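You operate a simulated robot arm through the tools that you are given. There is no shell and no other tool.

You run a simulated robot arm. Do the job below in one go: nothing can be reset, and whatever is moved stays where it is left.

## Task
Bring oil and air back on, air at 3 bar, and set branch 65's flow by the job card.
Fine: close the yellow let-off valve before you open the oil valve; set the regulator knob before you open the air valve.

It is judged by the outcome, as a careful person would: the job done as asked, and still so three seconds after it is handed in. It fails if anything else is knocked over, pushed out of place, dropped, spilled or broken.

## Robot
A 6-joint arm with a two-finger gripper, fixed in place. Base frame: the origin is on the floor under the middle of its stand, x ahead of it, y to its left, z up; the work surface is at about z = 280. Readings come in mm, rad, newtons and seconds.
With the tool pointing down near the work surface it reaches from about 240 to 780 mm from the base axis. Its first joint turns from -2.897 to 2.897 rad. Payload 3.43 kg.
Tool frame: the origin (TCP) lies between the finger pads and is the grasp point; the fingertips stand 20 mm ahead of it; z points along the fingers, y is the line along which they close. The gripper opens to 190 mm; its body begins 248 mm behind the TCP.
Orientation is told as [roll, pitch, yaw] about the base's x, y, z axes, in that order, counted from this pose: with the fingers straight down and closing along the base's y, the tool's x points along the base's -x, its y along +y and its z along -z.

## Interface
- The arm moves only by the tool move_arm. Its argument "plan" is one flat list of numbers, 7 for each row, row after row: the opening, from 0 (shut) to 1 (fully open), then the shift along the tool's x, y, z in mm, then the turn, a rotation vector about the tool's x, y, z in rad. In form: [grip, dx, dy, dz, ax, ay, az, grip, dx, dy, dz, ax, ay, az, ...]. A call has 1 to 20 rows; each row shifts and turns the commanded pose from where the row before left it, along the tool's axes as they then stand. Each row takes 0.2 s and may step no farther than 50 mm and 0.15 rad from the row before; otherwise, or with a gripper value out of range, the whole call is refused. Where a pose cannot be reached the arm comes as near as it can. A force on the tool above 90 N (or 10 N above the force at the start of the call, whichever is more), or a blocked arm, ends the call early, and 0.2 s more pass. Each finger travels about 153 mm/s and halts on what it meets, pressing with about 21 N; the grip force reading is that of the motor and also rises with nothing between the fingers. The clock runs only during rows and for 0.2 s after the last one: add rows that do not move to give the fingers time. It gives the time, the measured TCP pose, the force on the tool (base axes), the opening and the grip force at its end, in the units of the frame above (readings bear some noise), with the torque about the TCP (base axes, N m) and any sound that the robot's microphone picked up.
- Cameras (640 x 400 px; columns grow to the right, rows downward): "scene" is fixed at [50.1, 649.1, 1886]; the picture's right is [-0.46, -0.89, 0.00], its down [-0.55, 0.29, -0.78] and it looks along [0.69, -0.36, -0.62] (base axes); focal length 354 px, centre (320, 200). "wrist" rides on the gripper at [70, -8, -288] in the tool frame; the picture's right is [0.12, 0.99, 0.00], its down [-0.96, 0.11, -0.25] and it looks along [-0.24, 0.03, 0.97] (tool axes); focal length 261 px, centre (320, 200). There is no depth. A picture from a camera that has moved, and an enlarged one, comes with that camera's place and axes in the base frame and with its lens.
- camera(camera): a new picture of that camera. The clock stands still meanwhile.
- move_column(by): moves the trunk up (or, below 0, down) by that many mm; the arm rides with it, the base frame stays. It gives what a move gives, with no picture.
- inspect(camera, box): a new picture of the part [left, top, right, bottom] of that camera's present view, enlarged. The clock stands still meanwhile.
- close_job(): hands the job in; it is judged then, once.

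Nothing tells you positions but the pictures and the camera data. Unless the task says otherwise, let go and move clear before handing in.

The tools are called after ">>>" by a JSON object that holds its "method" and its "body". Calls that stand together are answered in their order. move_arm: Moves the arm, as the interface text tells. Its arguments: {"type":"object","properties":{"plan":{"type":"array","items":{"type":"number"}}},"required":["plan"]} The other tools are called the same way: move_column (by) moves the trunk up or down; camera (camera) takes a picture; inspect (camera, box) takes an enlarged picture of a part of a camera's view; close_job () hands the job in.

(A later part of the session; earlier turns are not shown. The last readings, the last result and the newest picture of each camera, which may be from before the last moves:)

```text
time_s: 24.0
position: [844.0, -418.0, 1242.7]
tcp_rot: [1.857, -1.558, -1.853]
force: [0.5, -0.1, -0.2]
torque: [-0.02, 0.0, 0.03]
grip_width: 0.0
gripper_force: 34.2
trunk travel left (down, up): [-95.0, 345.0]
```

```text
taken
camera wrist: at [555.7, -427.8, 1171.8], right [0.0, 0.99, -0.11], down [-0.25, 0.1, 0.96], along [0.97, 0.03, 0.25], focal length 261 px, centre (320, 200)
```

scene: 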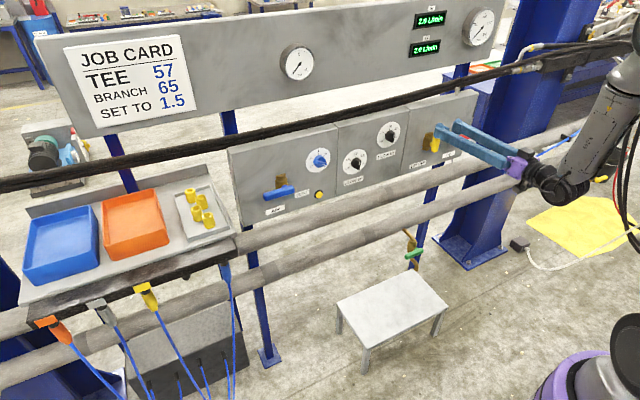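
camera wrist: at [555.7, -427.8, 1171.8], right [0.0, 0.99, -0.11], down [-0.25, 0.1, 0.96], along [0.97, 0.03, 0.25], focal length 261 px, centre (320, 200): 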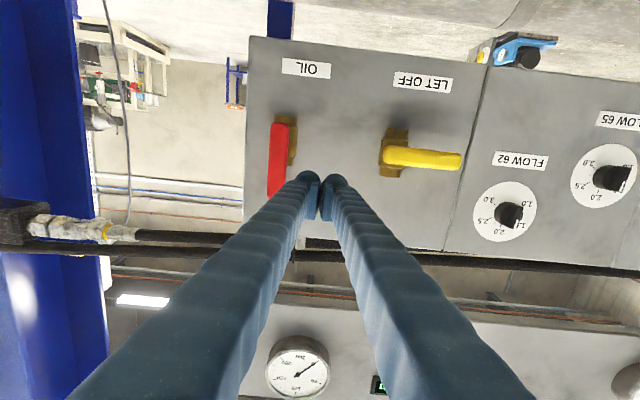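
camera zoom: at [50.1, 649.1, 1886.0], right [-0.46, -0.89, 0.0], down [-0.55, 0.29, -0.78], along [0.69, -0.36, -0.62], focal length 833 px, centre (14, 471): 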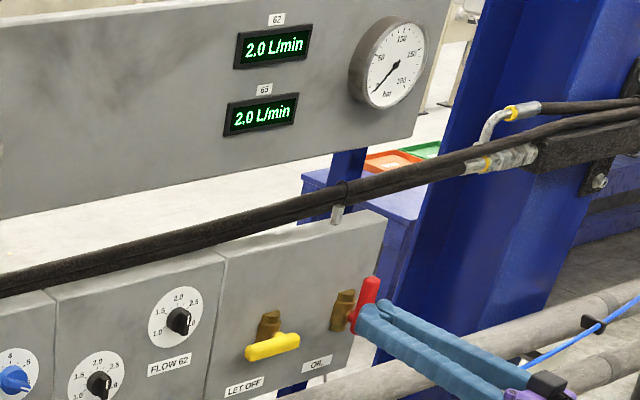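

The red lever stands upright. I'll zoom in on the oil gauge to see whether the pressure has come up.

>>> {"method": "inspect", "body": {"camera": "wrist", "box": [220, 310, 380, 400]}}

>>> {"method": "inspect", "body": {"camera": "scene", "box": [450, 0, 510, 55]}}

>>> {"method": "camera", "body": {"camera": "scene"}}

```text
4.00 times, centred on (300, 355) of wrist
camera zoom: at [555.7, -427.8, 1171.8], right [0.0, 0.99, -0.11], down [-0.25, 0.1, 0.96], along [0.97, 0.03, 0.25], focal length 1043 px, centre (400, -420)
```

zoom: 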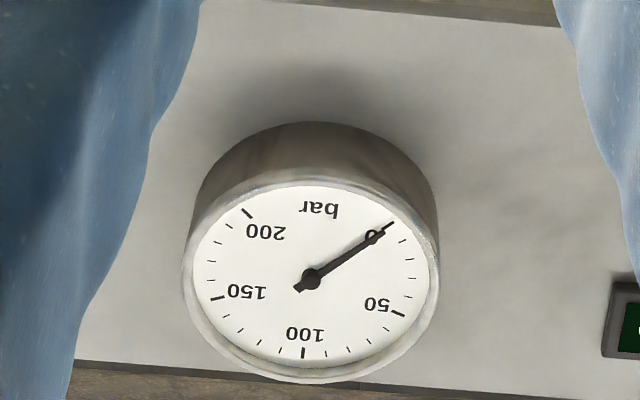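

```text
7.27 times, centred on (480, 28) of scene
camera zoom: at [50.1, 649.1, 1886.0], right [-0.46, -0.89, 0.0], down [-0.55, 0.29, -0.78], along [0.69, -0.36, -0.62], focal length 2576 px, centre (-844, 1454)
```

zoom: 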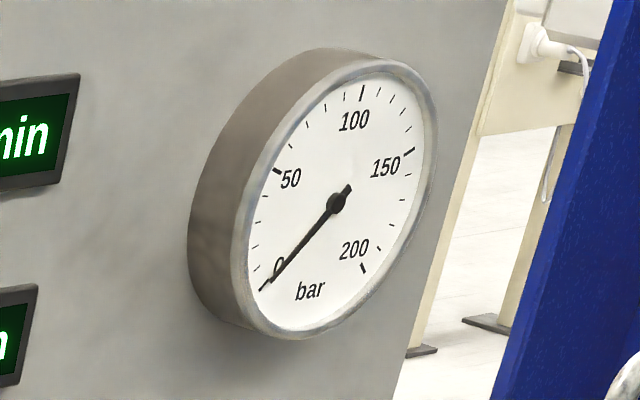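

```text
taken
```

scene: 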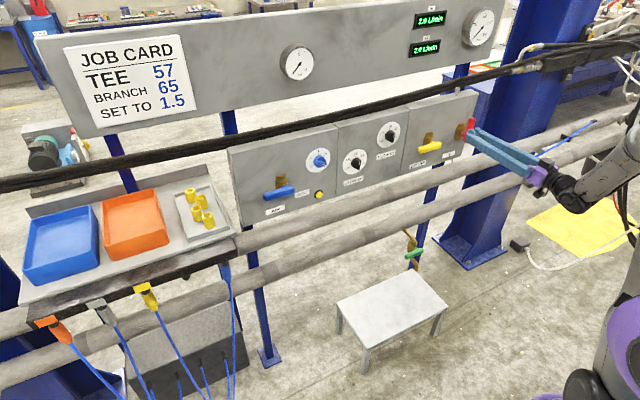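

The oil gauge still reads 0, and it may lag, so I'll check it again as I go. Next is the flow 65 knob: I'll lower the trunk a little for better reach and traverse to it, staying back from the panel.

>>> {"method": "move_column", "body": {"by": -85}}

>>> {"method": "move_arm", "body": {"plan": [0, -10, 30, 0, 0, 0, 0, 0, -10, 40, 0, 0, 0, 0, 0, -10, 40, 0, 0, 0, 0, 0, 0, 40, 0, 0, 0, 0, 0, 0, 40, 0, 0, 0, 0, 0, 0, 40, 0, 0, 0, 0, 0, 0, 40, 0, 0, 0, 0, 0, 0, 0, 0, 0, 0]}}

>>> {"method": "camera", "body": {"camera": "wrist"}}

>>> {"method": "inspect", "body": {"camera": "scene", "box": [370, 0, 530, 100]}}

```text
time_s: 25.2
position: [843.9, -418.5, 1157.4]
tcp_rot: [1.897, -1.56, -1.894]
force: [-0.2, -0.5, 0.6]
torque: [-0.02, 0.05, -0.05]
grip_width: 0.0
gripper_force: 34.1
trunk travel left (down, up): [-10.0, 430.0]
```

```text
refused: plan must hold 7 numbers for each row
```

```text
taken
camera wrist: at [555.7, -427.6, 1087.2], right [0.0, 0.99, -0.11], down [-0.25, 0.1, 0.96], along [0.97, 0.03, 0.25], focal length 261 px, centre (320, 200)
```

wrist: 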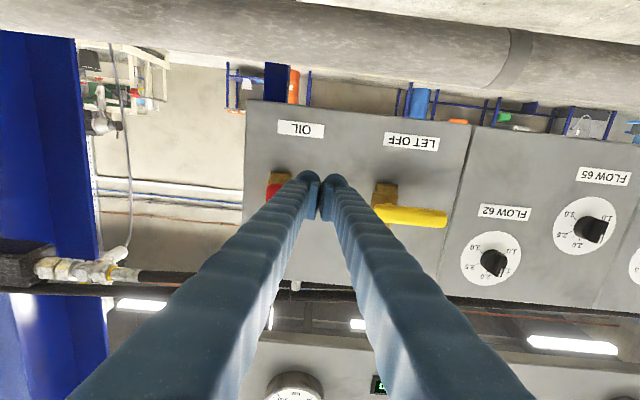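

```text
4.00 times, centred on (450, 50) of scene
camera zoom: at [50.1, 649.1, 1886.0], right [-0.46, -0.89, 0.0], down [-0.55, 0.29, -0.78], along [0.69, -0.36, -0.62], focal length 1417 px, centre (-200, 800)
```

zoom: 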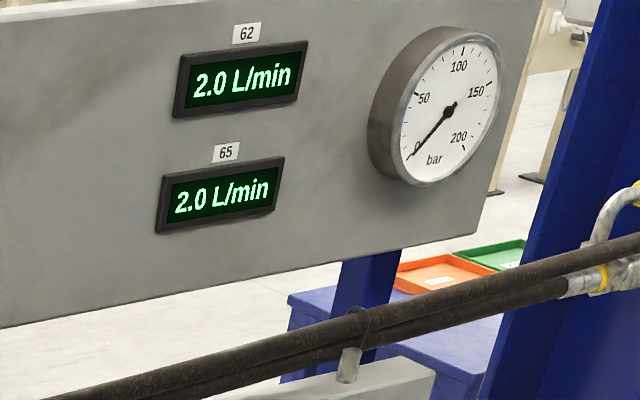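

I miscounted the numbers in that plan, so I'm resending the traverse.

>>> {"method": "move_arm", "body": {"plan": [0, -5, 40, 0, 0, 0, 0, 0, -5, 40, 0, 0, 0, 0, 0, -5, 40, 0, 0, 0, 0, 0, -5, 40, 0, 0, 0, 0, 0, -5, 40, 0, 0, 0, 0, 0, -5, 40, 0, 0, 0, 0, 0, 0, 40, 0, 0, 0, 0, 0, 0, 40, 0, 0, 0, 0, 0, 0, 0, 0, 0, 0]}}

>>> {"method": "camera", "body": {"camera": "wrist"}}

```text
refused: plan must hold 7 numbers for each row
```

```text
taken
camera wrist: at [555.7, -427.6, 1087.2], right [0.0, 0.99, -0.11], down [-0.25, 0.1, 0.96], along [0.97, 0.03, 0.25], focal length 261 px, centre (320, 200)
```

wrist: 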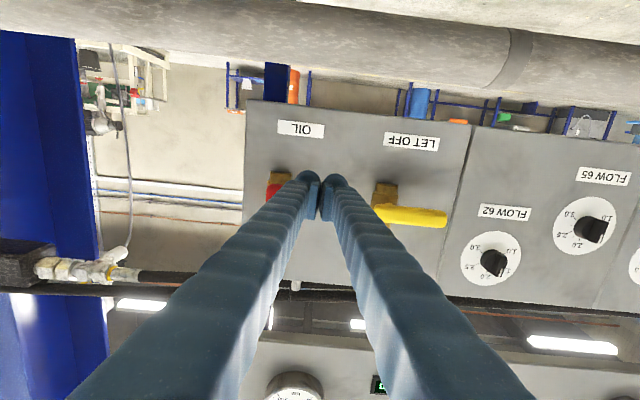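

I'm resending it with a careful count.

>>> {"method": "move_arm", "body": {"plan": [0.0, -5, 40, 0, 0, 0, 0, 0.0, -5, 40, 0, 0, 0, 0, 0.0, -5, 40, 0, 0, 0, 0, 0.0, -5, 40, 0, 0, 0, 0, 0.0, -5, 40, 0, 0, 0, 0, 0.0, -5, 40, 0, 0, 0, 0, 0.0, -2, 40, 0, 0, 0, 0, 0.0, -2, 40, 0, 0, 0, 0]}}

>>> {"method": "camera", "body": {"camera": "wrist"}}

```text
time_s: 27.0
position: [842.7, -99.7, 1196.2]
tcp_rot: [1.642, -1.552, -1.637]
force: [-0.2, 0.1, 0.8]
torque: [-0.01, 0.04, 0.09]
grip_width: 0.0
gripper_force: 34.6
trunk travel left (down, up): [-10.0, 430.0]
```

```text
taken
camera wrist: at [555.8, -109.3, 1125.4], right [-0.01, 0.99, -0.1], down [-0.25, 0.1, 0.96], along [0.97, 0.03, 0.25], focal length 261 px, centre (320, 200)
```

wrist: 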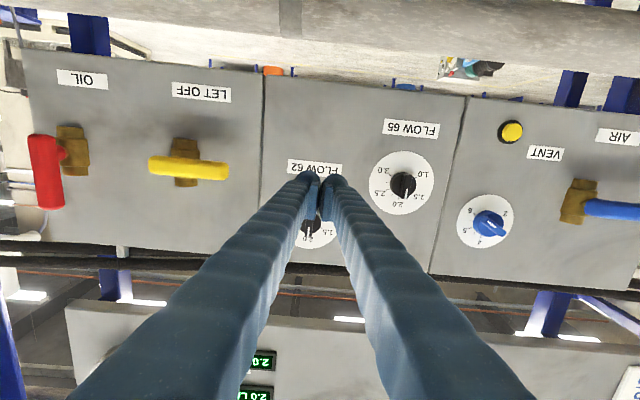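

I'm at flow 62 now. I'll go on to flow 65 with the fingers part open so I can see the knob between them.

>>> {"method": "move_arm", "body": {"plan": [0.0, 1.5, 32, 0, 0, 0, -0.019, 0.0, 1.5, 32, 0, 0, 0, 0, 0.2, 1.5, 32, 0, 0, 0, 0, 0.4, 1.5, 32, 0, 0, 0, 0, 0.45, 0, 0, 0, 0, 0, 0]}}

>>> {"method": "camera", "body": {"camera": "wrist"}}

>>> {"method": "inspect", "body": {"camera": "wrist", "box": [220, 90, 420, 230]}}

>>> {"method": "inspect", "body": {"camera": "scene", "box": [300, 110, 420, 200]}}

```text
time_s: 28.2
position: [837.0, -63.1, 1222.4]
tcp_rot: [-0.156, -1.565, 0.202]
force: [0.1, 0.7, -0.3]
torque: [0.0, -0.02, -0.01]
grip_width: 85.4
gripper_force: 0.1
out of reach, approached as far as the arm can: row 1, 2, 3, 4
trunk travel left (down, up): [-10.0, 430.0]
```

```text
taken
camera wrist: at [549.2, -83.7, 1154.1], right [-0.04, 0.99, -0.12], down [-0.25, 0.11, 0.96], along [0.97, 0.07, 0.24], focal length 261 px, centre (320, 200)
```

wrist: 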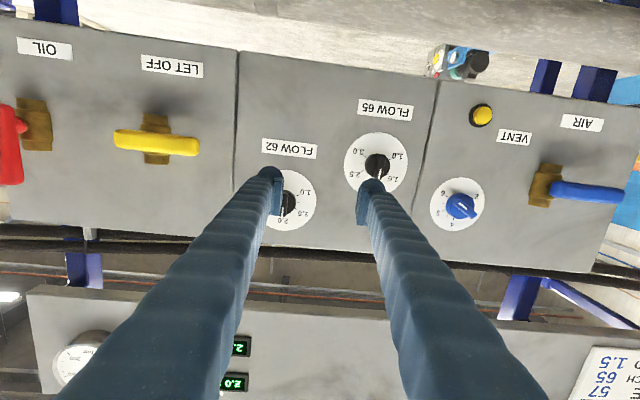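

```text
2.86 times, centred on (320, 160) of wrist
camera zoom: at [549.2, -83.7, 1154.1], right [-0.04, 0.99, -0.12], down [-0.25, 0.11, 0.96], along [0.97, 0.07, 0.24], focal length 745 px, centre (320, 314)
```

zoom: 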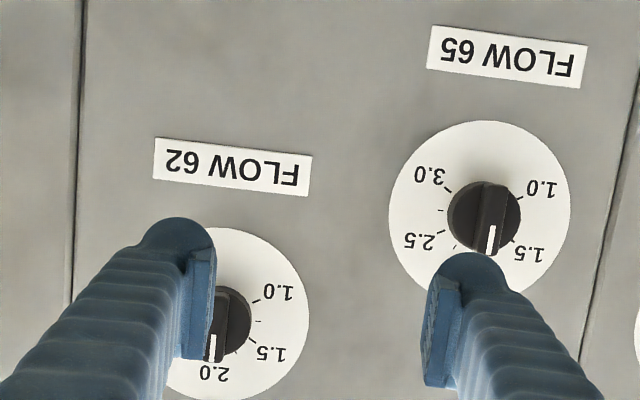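

```text
4.44 times, centred on (360, 155) of scene
camera zoom: at [50.1, 649.1, 1886.0], right [-0.46, -0.89, 0.0], down [-0.55, 0.29, -0.78], along [0.69, -0.36, -0.62], focal length 1574 px, centre (142, 400)
```

zoom: 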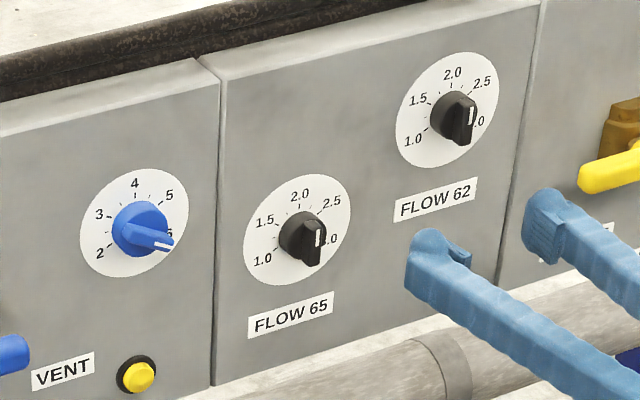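

Flow 65's pointer is at 2.0 and the regulator pointer is at 6. Straight travel at this standoff is too close for the arm, so I'll go a bit forward (tips at x≈890, clear of the knobs) before moving to y=30.

>>> {"method": "move_arm", "body": {"plan": [0.45, 0, 0, 35, 0, 0, 0, 0.45, 0, 0, 0, 0.046, 0, 0, 0.45, 10, 30, 0, 0, 0, 0, 0.45, 11, 31, 0, 0, 0, 0, 0.45, 11, 31, 0, 0, 0, 0, 0.45, 0, 0, 0, 0, 0, 0]}}

>>> {"method": "camera", "body": {"camera": "wrist"}}

>>> {"method": "inspect", "body": {"camera": "wrist", "box": [220, 90, 420, 230]}}

```text
time_s: 29.6
position: [859.2, -48.2, 1208.1]
tcp_rot: [0.326, -1.561, -0.259]
force: [0.7, 1.0, 0.3]
torque: [0.0, 0.0, -0.08]
grip_width: 85.6
gripper_force: 0.0
out of reach, approached as far as the arm can: row 1, 2, 3, 4, 5
trunk travel left (down, up): [-10.0, 430.0]
```

```text
taken
camera wrist: at [571.2, -75.7, 1141.3], right [-0.07, 0.99, -0.12], down [-0.25, 0.1, 0.96], along [0.97, 0.09, 0.24], focal length 261 px, centre (320, 200)
```

wrist: 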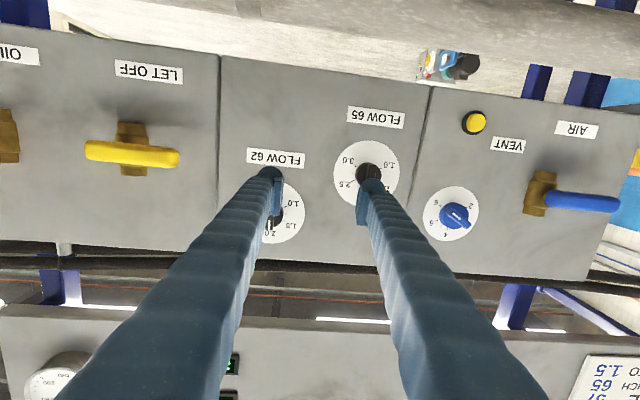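

```text
2.86 times, centred on (320, 160) of wrist
camera zoom: at [571.2, -75.7, 1141.3], right [-0.07, 0.99, -0.12], down [-0.25, 0.1, 0.96], along [0.97, 0.09, 0.24], focal length 745 px, centre (320, 314)
```

zoom: 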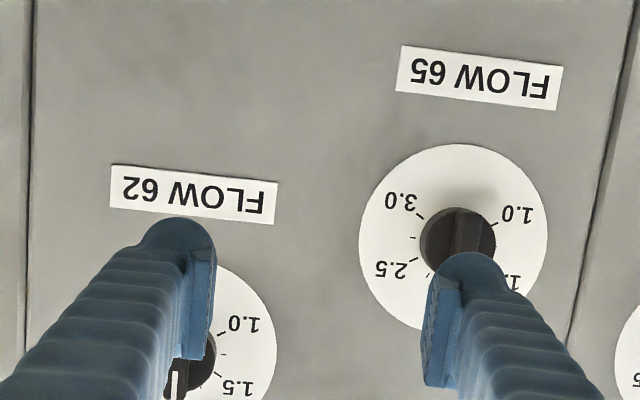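

Reach is still limited here. I'll look at the arm's posture in the scene before choosing the next move.

>>> {"method": "camera", "body": {"camera": "scene"}}

>>> {"method": "inspect", "body": {"camera": "scene", "box": [400, 100, 640, 400]}}

```text
taken
```

scene: 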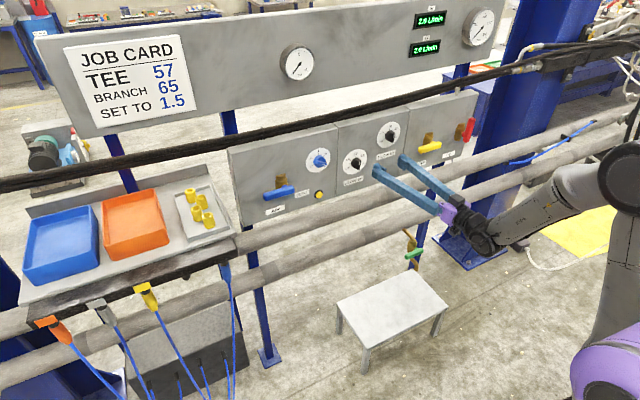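

```text
1.33 times, centred on (520, 250) of scene
camera zoom: at [50.1, 649.1, 1886.0], right [-0.46, -0.89, 0.0], down [-0.55, 0.29, -0.78], along [0.69, -0.36, -0.62], focal length 472 px, centre (53, 133)
```

zoom: 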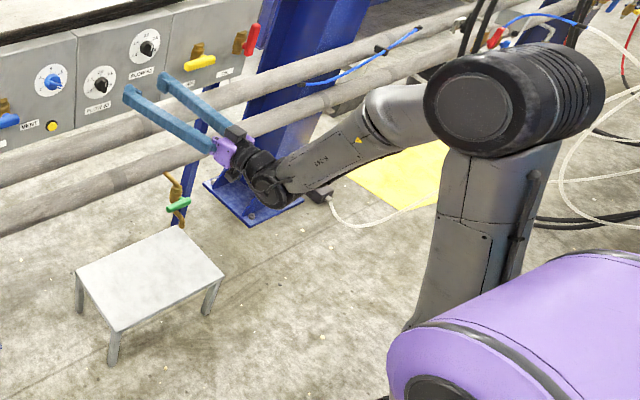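

The wrist limit seems to depend on which side of the arm the tool leans to. For the controls at y>0 I'll tip the tool down about its wrist, cross to the +y side in free space, and level it again there. First I'll move back to y≈-200, then tip down.

>>> {"method": "move_arm", "body": {"plan": [0.45, 0, -40, 0, 0, 0, 0, 0.3, 0, -40, 0, 0, 0, 0, 0.2, 0, -40, 0, 0, 0, 0, 0.2, 0, -30, 0, 0.04, 0, 0, 0.2, 47.4, 0, -3.3, 0, 0.14, 0, 0.2, 47.4, 0, -3.3, 0, 0.14, 0, 0.2, 47.4, 0, -3.3, 0, 0.14, 0]}}

>>> {"method": "camera", "body": {"camera": "scene"}}

```text
time_s: 31.2
position: [833.4, -198.6, 1070.4]
tcp_rot: [-0.019, -1.148, 0.008]
force: [0.4, 0.0, -0.9]
torque: [-0.04, -0.01, -0.02]
grip_width: 38.2
gripper_force: 0.1
trunk travel left (down, up): [-10.0, 430.0]
```

```text
taken
```

scene: 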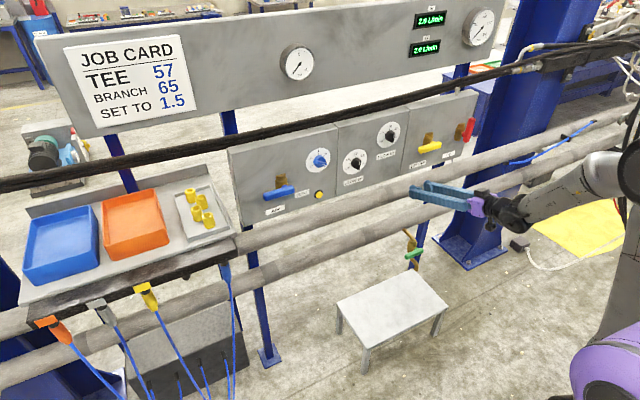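

That went cleanly. I'll keep tipping down in free space.

>>> {"method": "move_arm", "body": {"plan": [0.2, 47.4, 0, -3.3, 0, 0.14, 0, 0.2, 47.4, 0, -3.3, 0, 0.14, 0, 0.2, 47.4, 0, -3.3, 0, 0.14, 0, 0.2, 47.4, 0, -3.3, 0, 0.14, 0, 0.2, 47.4, 0, -3.3, 0, 0.14, 0]}}

>>> {"method": "camera", "body": {"camera": "scene"}}

```text
time_s: 32.6
position: [702.2, -172.6, 925.9]
tcp_rot: [0.153, -0.519, -0.214]
force: [0.8, 0.6, 0.1]
torque: [-0.02, -0.04, -0.04]
grip_width: 37.7
gripper_force: 0.1
trunk travel left (down, up): [-10.0, 430.0]
stopped in row 5: the arm was blocked; the commanded pose is now the measured one
```

```text
taken
```

scene: 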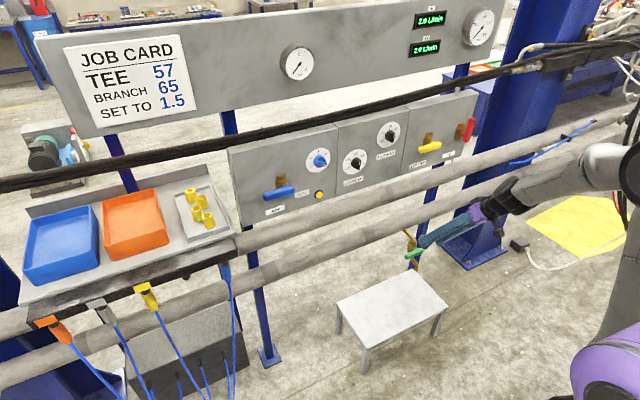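

The arm lagged near a wrist flip and stopped. The force reads zero and it's well clear of everything. I'll bring the tool straight again slowly from here.

>>> {"method": "move_arm", "body": {"plan": [0.2, 0, 0, 0, 0, 0, 0, 0.2, 0, 0, 0, 0.02, 0, -0.1, 0.2, 0, 0, 0, 0.025, 0, -0.09, 0.2, 0, 0, 0, 0, 0, 0]}}

>>> {"method": "camera", "body": {"camera": "scene"}}

```text
time_s: 33.6
position: [700.9, -172.3, 926.9]
tcp_rot: [-0.001, -0.535, 0.004]
force: [-0.1, 0.1, -0.5]
torque: [0.04, 0.0, 0.01]
grip_width: 38.0
gripper_force: 0.1
trunk travel left (down, up): [-10.0, 430.0]
```

```text
taken
```

scene: 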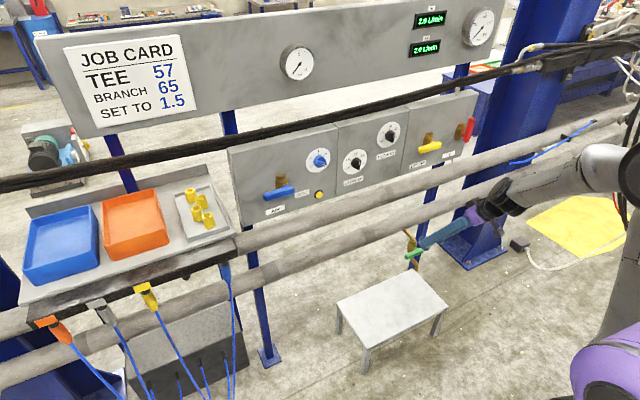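

Straight again. I'll tip slightly more and cross over to y≈+200.

>>> {"method": "move_arm", "body": {"plan": [0.2, 47.4, 0, -3.3, 0, 0.14, 0, 0.2, 47.4, 0, -3.3, 0, 0.14, 0, 0.2, 0, 40, 0, 0, 0, 0, 0.2, 0, 40, 0, 0, 0, 0, 0.2, 0, 40, 0, 0, 0, 0, 0.2, 0, 40, 0, 0, 0, 0, 0.2, 0, 40, 0, 0, 0, 0, 0.2, 0, 40, 0, 0, 0, 0, 0.2, 0, 40, 0, 0, 0, 0, 0.2, 0, 40, 0, 0, 0, 0, 0.2, 0, 40, 0, 0, 0, 0]}}

>>> {"method": "camera", "body": {"camera": "scene"}}

>>> {"method": "camera", "body": {"camera": "wrist"}}

```text
time_s: 36.0
position: [613.8, 188.0, 890.4]
tcp_rot: [0.0, -0.256, 0.005]
force: [0.8, -0.7, 0.2]
torque: [0.1, 0.03, 0.04]
grip_width: 38.1
gripper_force: 0.1
trunk travel left (down, up): [-10.0, 430.0]
```

```text
taken
```

scene: 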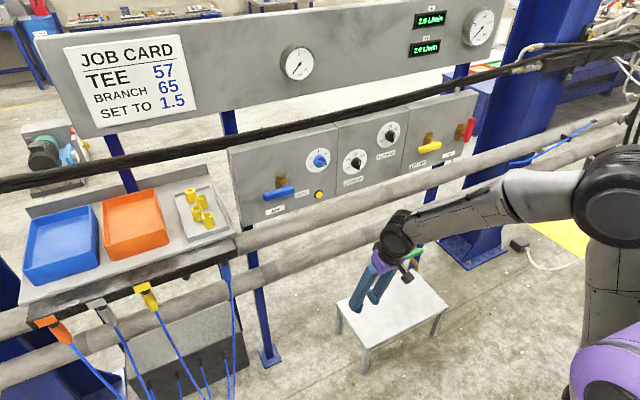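

```text
taken
camera wrist: at [473.7, 178.5, 1151.1], right [-0.12, 0.99, -0.03], down [0.87, 0.12, 0.48], along [0.48, 0.03, -0.88], focal length 261 px, centre (320, 200)
```

wrist: 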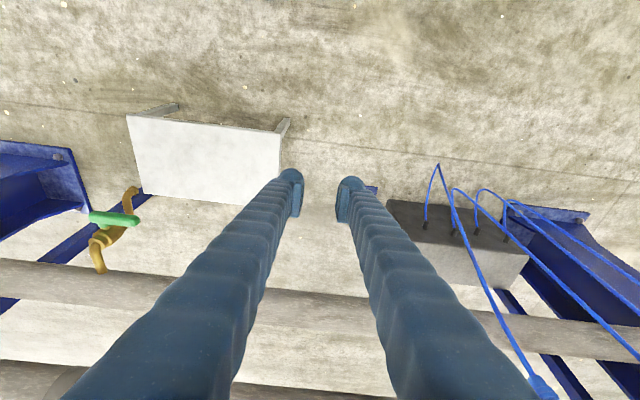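

I'm on the +y side now. I'll tip the tool back up in small steps so the wrist can follow.

>>> {"method": "move_arm", "body": {"plan": [0.2, -27.2, 0, -1.1, 0, -0.08, 0, 0.2, -27.2, 0, -1.1, 0, -0.08, 0, 0.2, -27.2, 0, -1.1, 0, -0.08, 0, 0.2, -27.2, 0, -1.1, 0, -0.08, 0, 0.2, -27.2, 0, -1.1, 0, -0.08, 0, 0.2, -27.2, 0, -1.1, 0, -0.08, 0, 0.2, -27.2, 0, -1.1, 0, -0.08, 0, 0.2, -27.2, 0, -1.1, 0, -0.08, 0]}}

>>> {"method": "camera", "body": {"camera": "scene"}}

```text
time_s: 37.8
position: [790.7, 188.0, 1006.7]
tcp_rot: [-0.002, -0.894, 0.005]
force: [0.3, -0.3, 0.9]
torque: [0.01, -0.01, 0.01]
grip_width: 37.7
gripper_force: 0.0
trunk travel left (down, up): [-10.0, 430.0]
```

```text
taken
```

scene: 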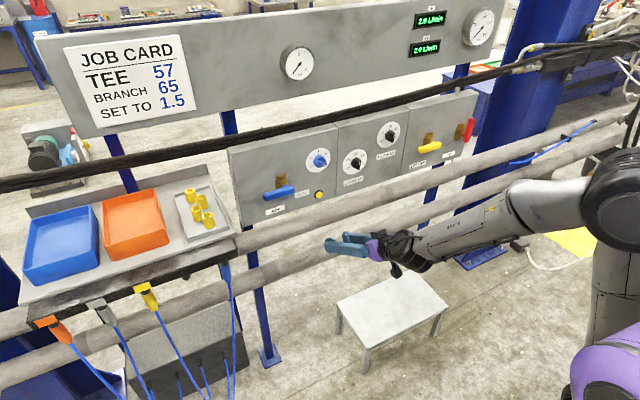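

That's tracking well. I'll finish levelling the tool.

>>> {"method": "move_arm", "body": {"plan": [0.2, -34, 0, -1.7, 0, -0.1, 0, 0.2, -34, 0, -1.7, 0, -0.1, 0, 0.2, -34, 0, -1.7, 0, -0.1, 0, 0.2, -34, 0, -1.7, 0, -0.1, 0, 0.2, -34, 0, -1.7, 0, -0.1, 0, 0.2, -34, 0, -1.7, 0, -0.1, 0, 0.2, -26, 0, -1, 0, -0.076, 0]}}

>>> {"method": "camera", "body": {"camera": "wrist"}}

>>> {"method": "camera", "body": {"camera": "scene"}}

```text
time_s: 39.4
position: [869.6, 188.1, 1221.2]
tcp_rot: [-2.368, -1.568, 2.373]
force: [-0.2, -1.0, -0.1]
torque: [0.03, -0.03, -0.01]
grip_width: 38.3
gripper_force: 0.1
trunk travel left (down, up): [-10.0, 430.0]
```

```text
taken
camera wrist: at [582.3, 178.6, 1149.2], right [0.0, 0.99, -0.12], down [-0.25, 0.12, 0.96], along [0.97, 0.03, 0.25], focal length 261 px, centre (320, 200)
```

wrist: 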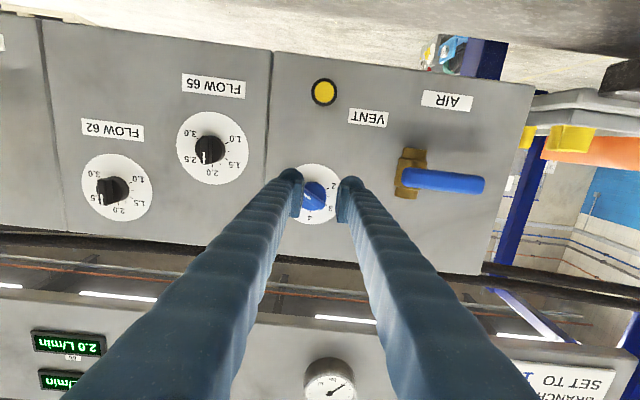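

```text
taken
```

scene: 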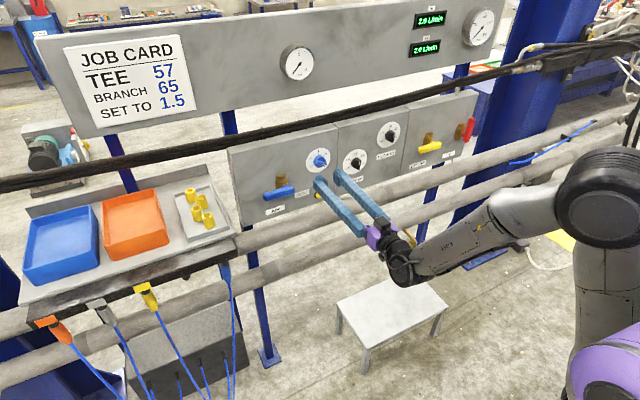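

The tool is level and right in front of the regulator. I'll zoom in on the knob and check the gauges.

>>> {"method": "inspect", "body": {"camera": "wrist", "box": [240, 130, 400, 240]}}

>>> {"method": "inspect", "body": {"camera": "scene", "box": [260, 120, 360, 220]}}

>>> {"method": "inspect", "body": {"camera": "scene", "box": [270, 0, 510, 90]}}

>>> {"method": "inspect", "body": {"camera": "wrist", "box": [160, 60, 280, 230]}}

```text
3.64 times, centred on (320, 185) of wrist
camera zoom: at [582.3, 178.6, 1149.2], right [0.0, 0.99, -0.12], down [-0.25, 0.12, 0.96], along [0.97, 0.03, 0.25], focal length 948 px, centre (320, 254)
```

zoom: 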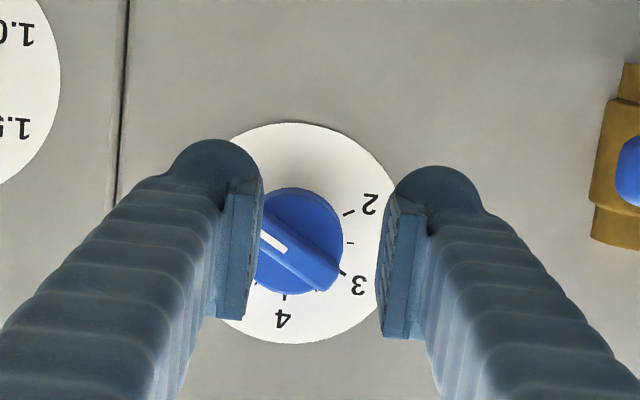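

```text
4.00 times, centred on (310, 170) of scene
camera zoom: at [50.1, 649.1, 1886.0], right [-0.46, -0.89, 0.0], down [-0.55, 0.29, -0.78], along [0.69, -0.36, -0.62], focal length 1417 px, centre (360, 320)
```

zoom: 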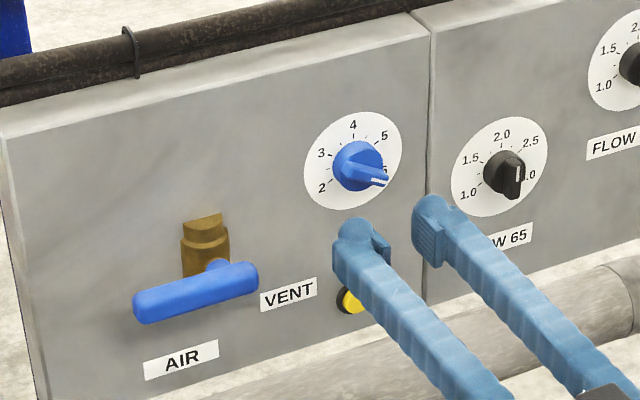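

```text
2.67 times, centred on (390, 45) of scene
camera zoom: at [50.1, 649.1, 1886.0], right [-0.46, -0.89, 0.0], down [-0.55, 0.29, -0.78], along [0.69, -0.36, -0.62], focal length 944 px, centre (133, 613)
```

zoom: 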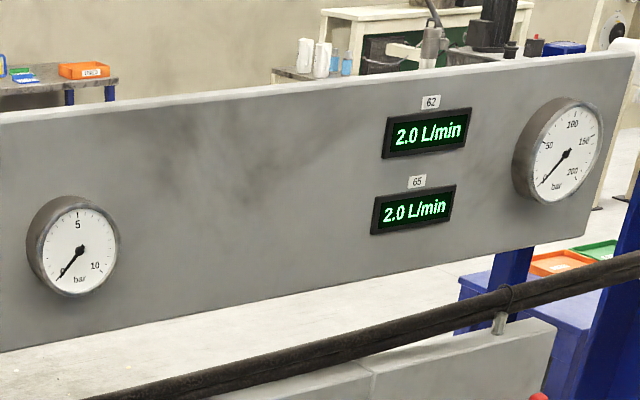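

```text
2.35 times, centred on (220, 145) of wrist
camera zoom: at [582.3, 178.6, 1149.2], right [0.0, 0.99, -0.12], down [-0.25, 0.12, 0.96], along [0.97, 0.03, 0.25], focal length 613 px, centre (555, 329)
```

zoom: 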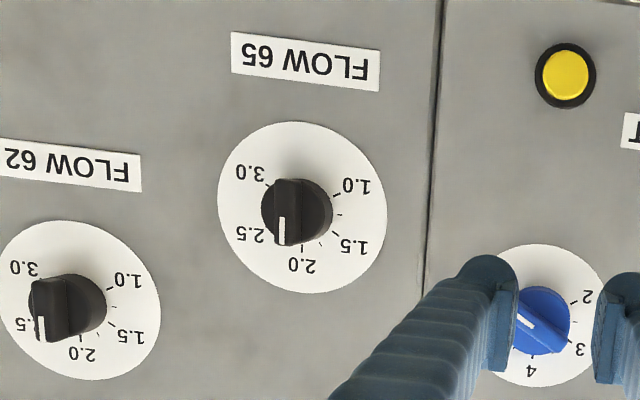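

The regulator pointer is at 6 and its tail is on 3, so the knob needs half a turn (-180° about tool z). The knob axis is at about y=180, z=1240 and its front face is at x≈926. I'll test how far the wrist can roll while hovering clear, going +120° so the fingers straddle the grip bar.

>>> {"method": "move_arm", "body": {"plan": [0.4, 0, 0, 0, 0, 0, 0.15, 0.4, 0, 0, 0, 0, 0, 0.15, 0.4, 0, 0, 0, 0, 0, 0.15, 0.4, 0, 0, 0, 0, 0, 0.15, 0.4, 0, 0, 0, 0, 0, 0.15, 0.4, 0, 0, 0, 0, 0, 0.15, 0.4, 0, 0, 0, 0, 0, 0.15]}}

```text
time_s: 41.0
position: [865.8, 289.1, 1417.2]
tcp_rot: [1.431, -0.592, -1.57]
force: [-0.4, -0.1, 1.4]
torque: [-0.01, 0.06, 0.03]
grip_width: 76.0
gripper_force: 0.0
out of reach, approached as far as the arm can: row 1, 2, 3, 4, 5, 6, 7
trunk travel left (down, up): [-10.0, 430.0]
```

The wrist had no room to roll that way, and the arm drifted away from the target. I'll check that nothing was touched.

>>> {"method": "camera", "body": {"camera": "scene"}}

>>> {"method": "camera", "body": {"camera": "wrist"}}

```text
taken
```

scene: 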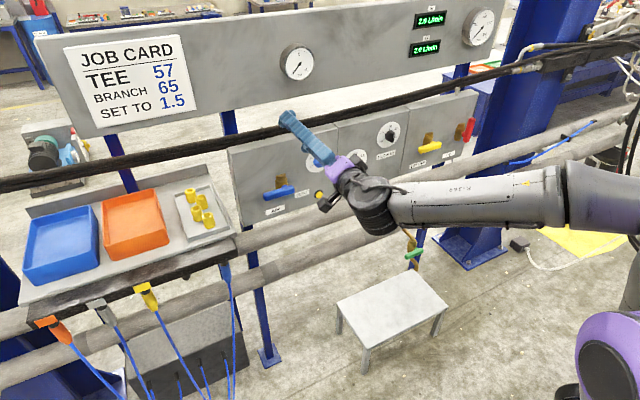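

```text
taken
camera wrist: at [580.1, 365.7, 1405.1], right [0.14, 0.65, 0.75], down [-0.23, -0.72, 0.66], along [0.96, -0.26, 0.05], focal length 261 px, centre (320, 200)
```

wrist: 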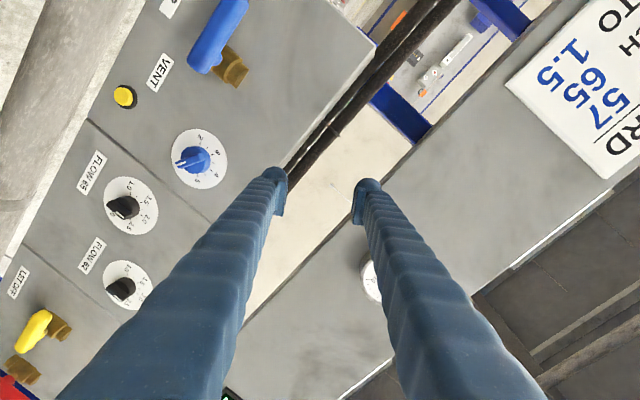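

Nothing was touched. It ended up at z=1417, rolled +56°. This wrist posture has its spare range in negative roll, which is also the direction both knobs must turn. I'll undo the roll and the tilt first.

>>> {"method": "move_arm", "body": {"plan": [0.4, 0, 0, 0, 0, 0, -0.14, 0.4, 0, 0, 0, 0, 0, -0.14, 0.4, 0, 0, 0, 0, 0, -0.14, 0.4, 0, 0, 0, 0, 0, -0.14]}}

```text
time_s: 42.0
position: [867.6, 290.6, 1415.9]
tcp_rot: [1.286, -1.145, -1.386]
force: [0.2, 0.2, 0.2]
torque: [-0.01, 0.01, 0.01]
grip_width: 76.0
gripper_force: 0.1
trunk travel left (down, up): [-10.0, 430.0]
```

>>> {"method": "move_arm", "body": {"plan": [0.4, 0, 0, 0, 0, 0, -0.14, 0.4, 0, 0, 0, 0, 0, -0.14, 0.4, 0, 0, 0, 0, 0, -0.14, 0.4, 0, 0, 0, -0.04, -0.06, 0, 0.4, 0, 0, 0, -0.037, -0.056, 0]}}

>>> {"method": "camera", "body": {"camera": "wrist"}}

```text
time_s: 43.2
position: [867.1, 290.6, 1416.9]
tcp_rot: [-1.633, -1.567, 1.631]
force: [-0.5, 0.5, 0.2]
torque: [0.0, 0.0, -0.01]
grip_width: 76.0
gripper_force: 0.0
trunk travel left (down, up): [-10.0, 430.0]
```

```text
taken
camera wrist: at [579.6, 281.4, 1346.2], right [0.0, 0.99, -0.12], down [-0.25, 0.12, 0.96], along [0.97, 0.03, 0.25], focal length 261 px, centre (320, 200)
```

wrist: 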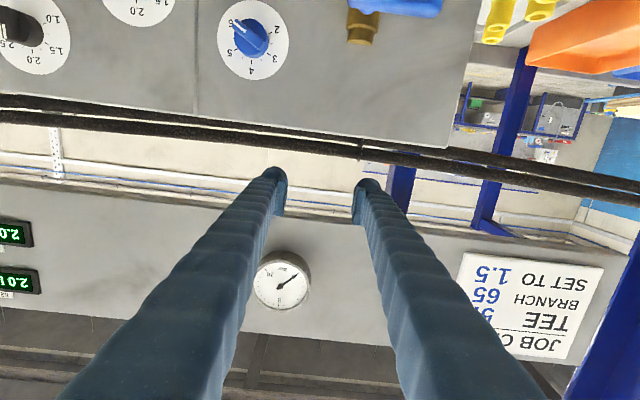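

Level again. I'll move down to the regulator axis (y=180, z=1240), still hovering.

>>> {"method": "move_arm", "body": {"plan": [0.4, 35.4, -22, 0, 0, 0, 0, 0.4, 35.4, -22, 0, 0, 0, 0, 0.4, 35.4, -22, 0, 0, 0, 0, 0.4, 35.4, -22, 0, 0, 0, 0, 0.4, 35.4, -22, 0, 0, 0, 0]}}

>>> {"method": "camera", "body": {"camera": "wrist"}}

```text
time_s: 44.4
position: [869.4, 178.5, 1239.9]
tcp_rot: [-1.646, -1.566, 1.645]
force: [-0.9, 1.0, -0.2]
torque: [-0.01, -0.01, -0.03]
grip_width: 76.2
gripper_force: 0.2
trunk travel left (down, up): [-10.0, 430.0]
```

```text
taken
camera wrist: at [582.5, 169.5, 1170.3], right [0.0, 0.99, -0.12], down [-0.25, 0.12, 0.96], along [0.97, 0.03, 0.25], focal length 261 px, centre (320, 200)
```

wrist: 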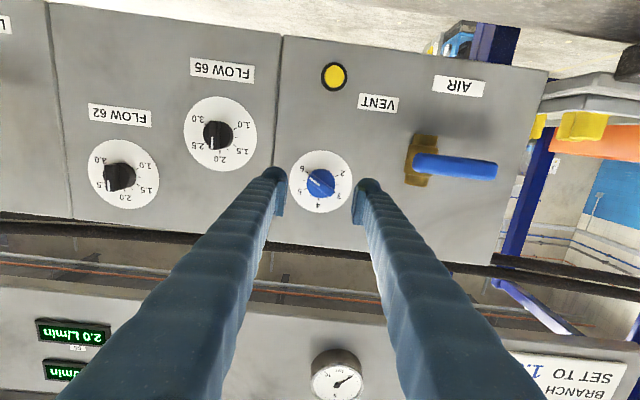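

I'll zoom in for exact alignment.

>>> {"method": "inspect", "body": {"camera": "wrist", "box": [270, 130, 370, 230]}}

>>> {"method": "inspect", "body": {"camera": "wrist", "box": [390, 60, 550, 240]}}

>>> {"method": "inspect", "body": {"camera": "wrist", "box": [170, 80, 270, 180]}}

```text
4.00 times, centred on (320, 180) of wrist
camera zoom: at [582.5, 169.5, 1170.3], right [0.0, 0.99, -0.12], down [-0.25, 0.12, 0.96], along [0.97, 0.03, 0.25], focal length 1043 px, centre (320, 280)
```

zoom: 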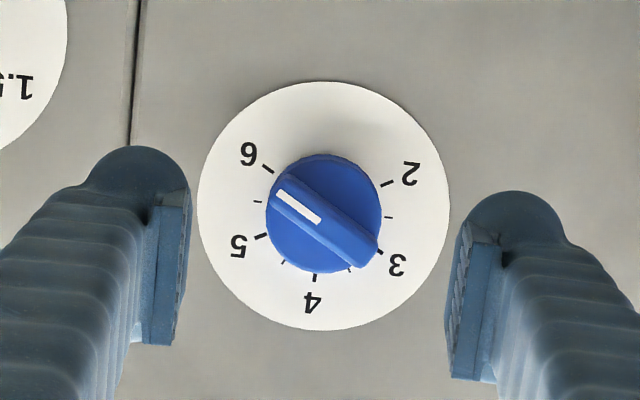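

```text
2.22 times, centred on (470, 150) of wrist
camera zoom: at [582.5, 169.5, 1170.3], right [0.0, 0.99, -0.12], down [-0.25, 0.12, 0.96], along [0.97, 0.03, 0.25], focal length 579 px, centre (-13, 311)
```

zoom: 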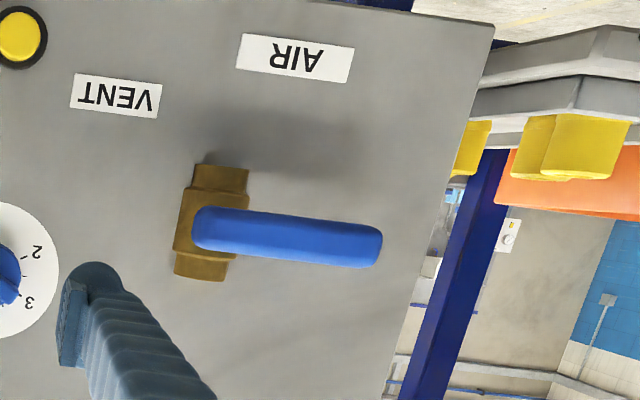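

```text
4.00 times, centred on (220, 130) of wrist
camera zoom: at [582.5, 169.5, 1170.3], right [0.0, 0.99, -0.12], down [-0.25, 0.12, 0.96], along [0.97, 0.03, 0.25], focal length 1043 px, centre (720, 480)
```

zoom: 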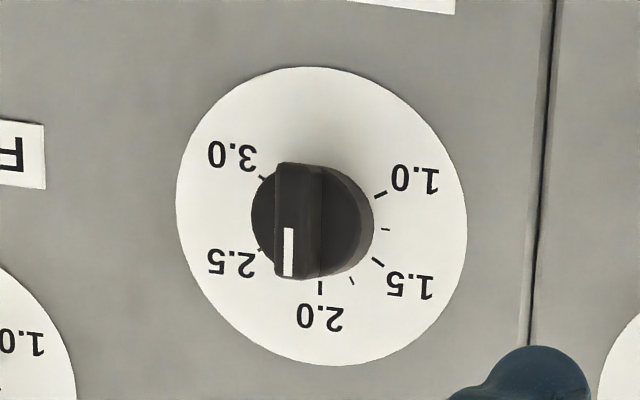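

The alignment is excellent: regulator axis at y=179, z=1240, flow 65 at y=31, z=1190, and the air pivot at y≈316, z≈1190. I'll try rolling in the negative direction in a small batch first.

>>> {"method": "move_arm", "body": {"plan": [0.4, 0, 0, 0, 0, 0, -0.1496, 0.4, 0, 0, 0, 0, 0, -0.1496, 0.4, 0, 0, 0, 0, 0, -0.1496]}}

```text
time_s: 45.2
position: [867.8, 177.6, 1239.6]
tcp_rot: [-1.569, -1.118, 1.57]
force: [-0.3, -0.1, -0.4]
torque: [0.0, 0.01, -0.02]
grip_width: 75.8
gripper_force: 0.0
trunk travel left (down, up): [-10.0, 430.0]
```

Negative roll works. I'll continue to -60° so the closing line is square to the bar.

>>> {"method": "move_arm", "body": {"plan": [0.4, 0, 0, 0, 0, 0, -0.1496, 0.4, 0, 0, 0, 0, 0, -0.1496, 0.4, 0, 0, 0, 0, 0, -0.1496, 0.4, 0, 0, 0, 0, 0, -0.1496, 0.4, 0, 0, 0, 0, 0, 0]}}

>>> {"method": "camera", "body": {"camera": "wrist"}}

>>> {"method": "inspect", "body": {"camera": "wrist", "box": [260, 120, 380, 230]}}

```text
time_s: 46.4
position: [867.8, 178.7, 1239.6]
tcp_rot: [-1.571, -0.518, 1.57]
force: [0.6, 0.3, 0.0]
torque: [-0.02, -0.02, -0.01]
grip_width: 75.9
gripper_force: 0.0
trunk travel left (down, up): [-10.0, 430.0]
```

```text
taken
camera wrist: at [580.3, 113.5, 1212.4], right [0.0, 0.39, -0.92], down [-0.25, 0.89, 0.38], along [0.97, 0.23, 0.1], focal length 261 px, centre (320, 200)
```

wrist: 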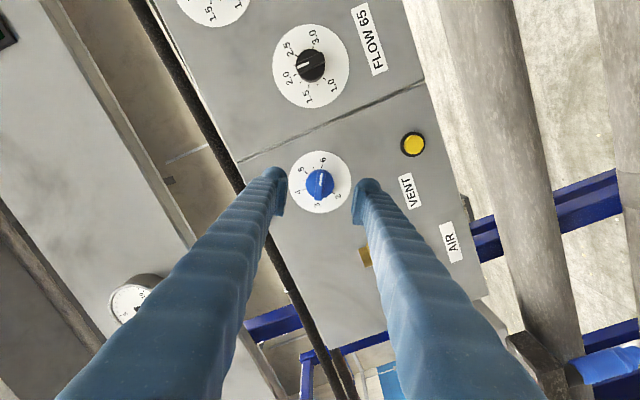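

```text
3.64 times, centred on (320, 175) of wrist
camera zoom: at [580.3, 113.5, 1212.4], right [0.0, 0.39, -0.92], down [-0.25, 0.89, 0.38], along [0.97, 0.23, 0.1], focal length 948 px, centre (320, 291)
```

zoom: 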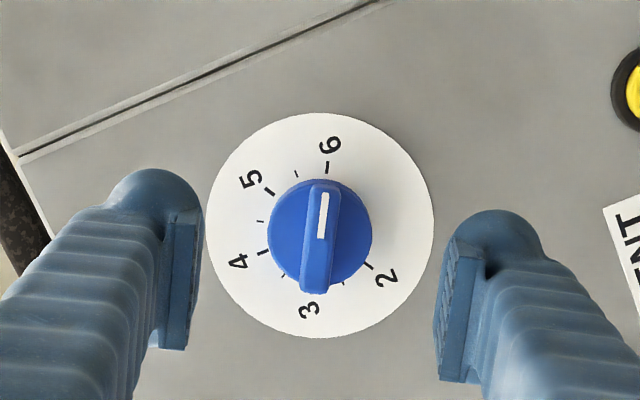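

The bar now lies square between the fingers. Before closing in I'll check in the scene view how deep the bar is.

>>> {"method": "inspect", "body": {"camera": "scene", "box": [295, 130, 375, 185]}}

>>> {"method": "inspect", "body": {"camera": "scene", "box": [365, 110, 415, 155]}}

```text
7.27 times, centred on (335, 158) of scene
camera zoom: at [50.1, 649.1, 1886.0], right [-0.46, -0.89, 0.0], down [-0.55, 0.29, -0.78], along [0.69, -0.36, -0.62], focal length 2576 px, centre (211, 509)
```

zoom: 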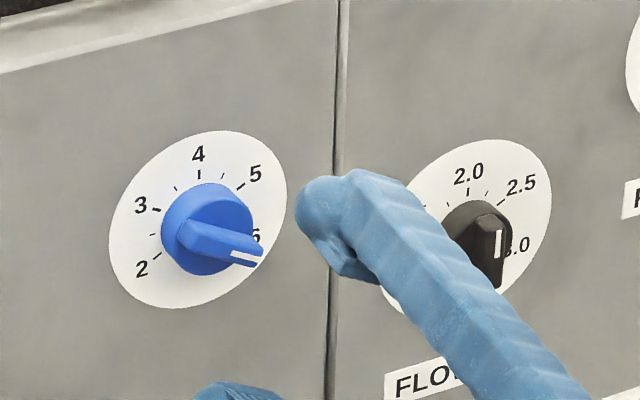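

```text
8.89 times, centred on (390, 132) of scene
camera zoom: at [50.1, 649.1, 1886.0], right [-0.46, -0.89, 0.0], down [-0.55, 0.29, -0.78], along [0.69, -0.36, -0.62], focal length 3148 px, centre (-302, 800)
```

zoom: 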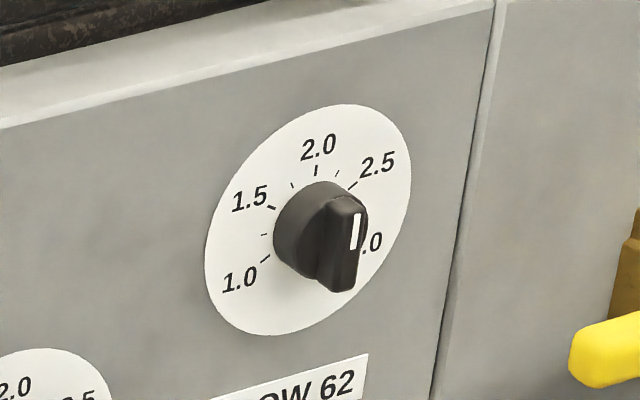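

The bar stands about 15 mm proud with its front at roughly x=930. I'll advance so the tips reach x≈940, then close and read the grip width: about 10 mm means the bar, about 40 mm means the round base.

>>> {"method": "move_arm", "body": {"plan": [0.4, 0, 0, 26, 0, 0, 0, 0.4, 0, 0, 26, 0, 0, 0, 0.25, 0, 0, 0, 0, 0, 0, 0.1, 0, 0, 0, 0, 0, 0, 0.0, 0, 0, 0, 0, 0, 0, 0.0, 0, 0, 0, 0, 0, 0]}}

>>> {"method": "inspect", "body": {"camera": "wrist", "box": [260, 120, 380, 230]}}

```text
time_s: 47.8
position: [917.5, 179.7, 1240.7]
tcp_rot: [-1.571, -0.522, 1.571]
force: [-43.3, -3.6, -4.0]
torque: [0.0, 0.12, -0.03]
grip_width: 5.7
gripper_force: 34.6
trunk travel left (down, up): [-10.0, 430.0]
```

```text
3.64 times, centred on (320, 175) of wrist
camera zoom: at [629.9, 114.4, 1212.8], right [0.0, 0.39, -0.92], down [-0.25, 0.89, 0.38], along [0.97, 0.23, 0.1], focal length 948 px, centre (320, 291)
```

zoom: 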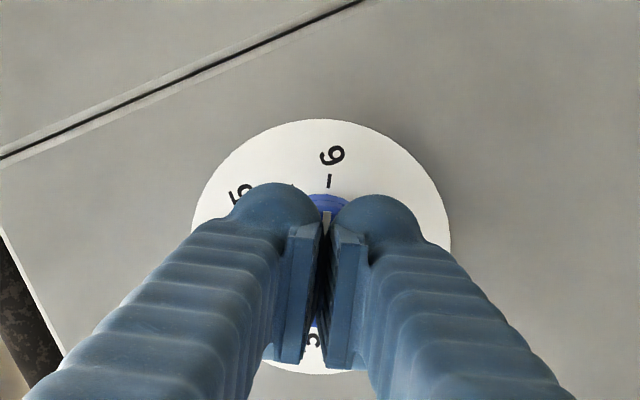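

The grip is on the bar (5.7 mm) but the tips press on the base (43 N). I'll back off a few millimetres while holding.

>>> {"method": "move_arm", "body": {"plan": [0.0, 0, 0, -2, 0, 0, 0, 0.0, 0, 0, -2, 0, 0, 0]}}

>>> {"method": "inspect", "body": {"camera": "wrist", "box": [260, 120, 380, 230]}}

```text
time_s: 48.4
position: [915.4, 180.6, 1239.4]
tcp_rot: [-1.574, -0.52, 1.571]
force: [-0.8, -0.5, 0.0]
torque: [-0.02, 0.06, -0.06]
grip_width: 0.3
gripper_force: 35.0
trunk travel left (down, up): [-10.0, 430.0]
```

```text
3.64 times, centred on (320, 175) of wrist
camera zoom: at [629.6, 115.1, 1212.7], right [0.0, 0.39, -0.92], down [-0.25, 0.89, 0.38], along [0.97, 0.23, 0.1], focal length 948 px, centre (320, 291)
```

zoom: 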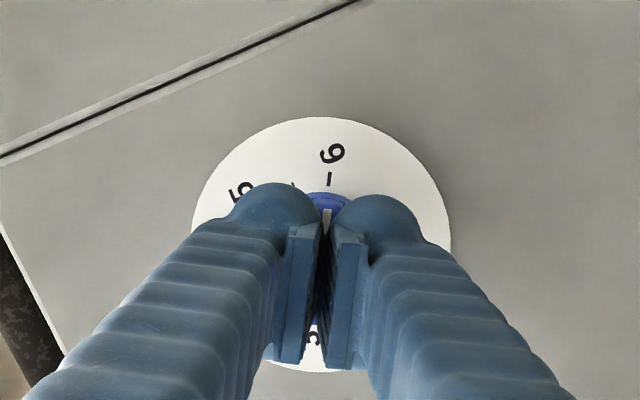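

The fingers closed in front of the bar, so its front is nearer x≈935. I'll reopen, go in deeper (tips ≈947) and close again.

>>> {"method": "move_arm", "body": {"plan": [0.1, 0, 0, -6, 0, 0, 0, 0.25, 0, 0, -4, 0, 0, 0, 0.3, 0, 0, 0, 0, 0, 0, 0.3, 0, 0, 11, 0, 0, 0, 0.3, 0, 0, 11, 0, 0, 0]}}

>>> {"method": "inspect", "body": {"camera": "wrist", "box": [260, 120, 380, 230]}}

>>> {"method": "inspect", "body": {"camera": "scene", "box": [285, 120, 385, 200]}}

```text
time_s: 49.6
position: [926.8, 181.2, 1239.9]
tcp_rot: [-1.572, -0.521, 1.571]
force: [-0.4, 0.0, 0.1]
torque: [0.03, 0.01, -0.03]
grip_width: 57.1
gripper_force: 0.1
trunk travel left (down, up): [-10.0, 430.0]
```

```text
3.64 times, centred on (320, 175) of wrist
camera zoom: at [639.5, 115.3, 1212.0], right [0.0, 0.39, -0.92], down [-0.25, 0.89, 0.38], along [0.97, 0.23, 0.1], focal length 948 px, centre (320, 291)
```

zoom: 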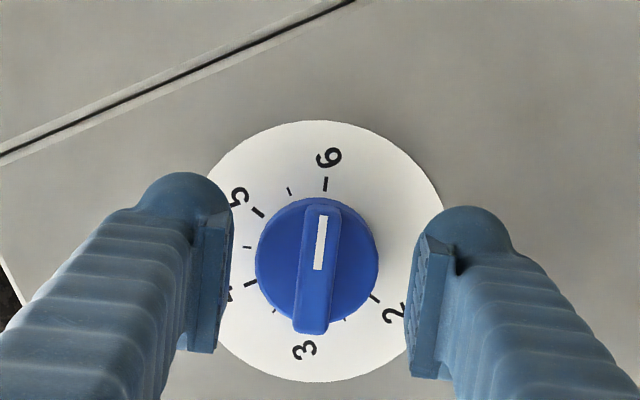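

```text
5.00 times, centred on (335, 160) of scene
camera zoom: at [50.1, 649.1, 1886.0], right [-0.46, -0.89, 0.0], down [-0.55, 0.29, -0.78], along [0.69, -0.36, -0.62], focal length 1771 px, centre (245, 400)
```

zoom: 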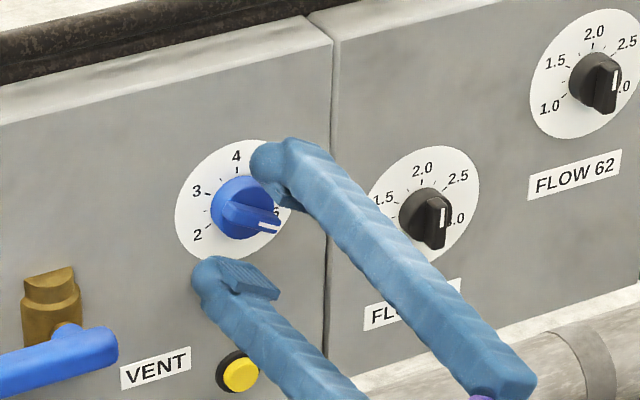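

The bar sits between the pads with no contact force. Closing now.

>>> {"method": "move_arm", "body": {"plan": [0.15, 0, 0, 0, 0, 0, 0, 0.0, 0, 0, 0, 0, 0, 0, 0.0, 0, 0, 0, 0, 0, 0]}}

>>> {"method": "inspect", "body": {"camera": "wrist", "box": [260, 120, 380, 230]}}

```text
time_s: 50.4
position: [925.8, 179.3, 1240.7]
tcp_rot: [-1.573, -0.52, 1.57]
force: [4.7, -1.4, 4.2]
torque: [0.02, -0.02, -0.11]
grip_width: 10.8
gripper_force: 44.6
trunk travel left (down, up): [-10.0, 430.0]
```

```text
3.64 times, centred on (320, 175) of wrist
camera zoom: at [639.7, 114.9, 1212.6], right [0.0, 0.39, -0.92], down [-0.25, 0.89, 0.38], along [0.97, 0.23, 0.1], focal length 948 px, centre (320, 291)
```

zoom: 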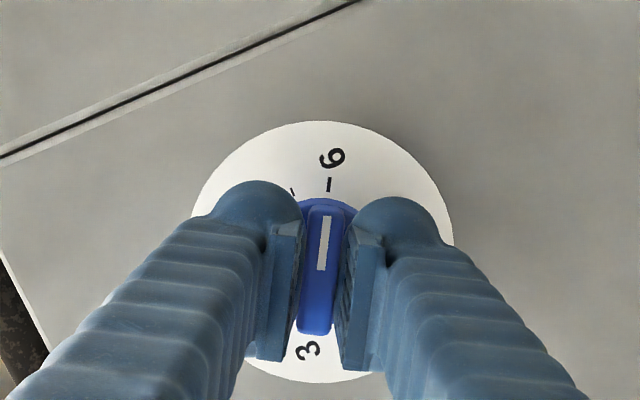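

The bar is held firmly at 10.8 mm. I'll turn negative (from 6 via 5 and 4 toward 3), starting with a small batch.

>>> {"method": "move_arm", "body": {"plan": [0.0, 0, 0, 0, 0, 0, -0.13, 0.0, 0, 0, 0, 0, 0, -0.13, 0.0, 0, 0, 0, 0, 0, -0.13]}}

>>> {"method": "inspect", "body": {"camera": "wrist", "box": [260, 120, 380, 230]}}

```text
time_s: 51.2
position: [927.1, 179.2, 1239.9]
tcp_rot: [-1.57, -0.128, 1.571]
force: [1.9, -1.0, 3.0]
torque: [-0.03, -0.04, 0.17]
grip_width: 11.2
gripper_force: 44.6
trunk travel left (down, up): [-10.0, 430.0]
```

```text
3.64 times, centred on (320, 175) of wrist
camera zoom: at [639.7, 109.1, 1239.9], right [0.0, 0.01, -1.0], down [-0.25, 0.97, 0.01], along [0.97, 0.25, 0.0], focal length 948 px, centre (320, 291)
```

zoom: 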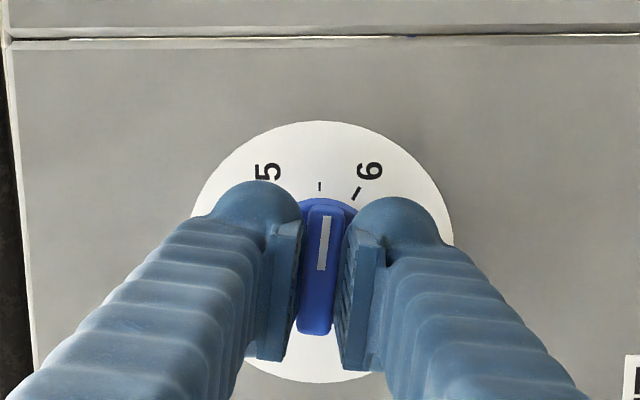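

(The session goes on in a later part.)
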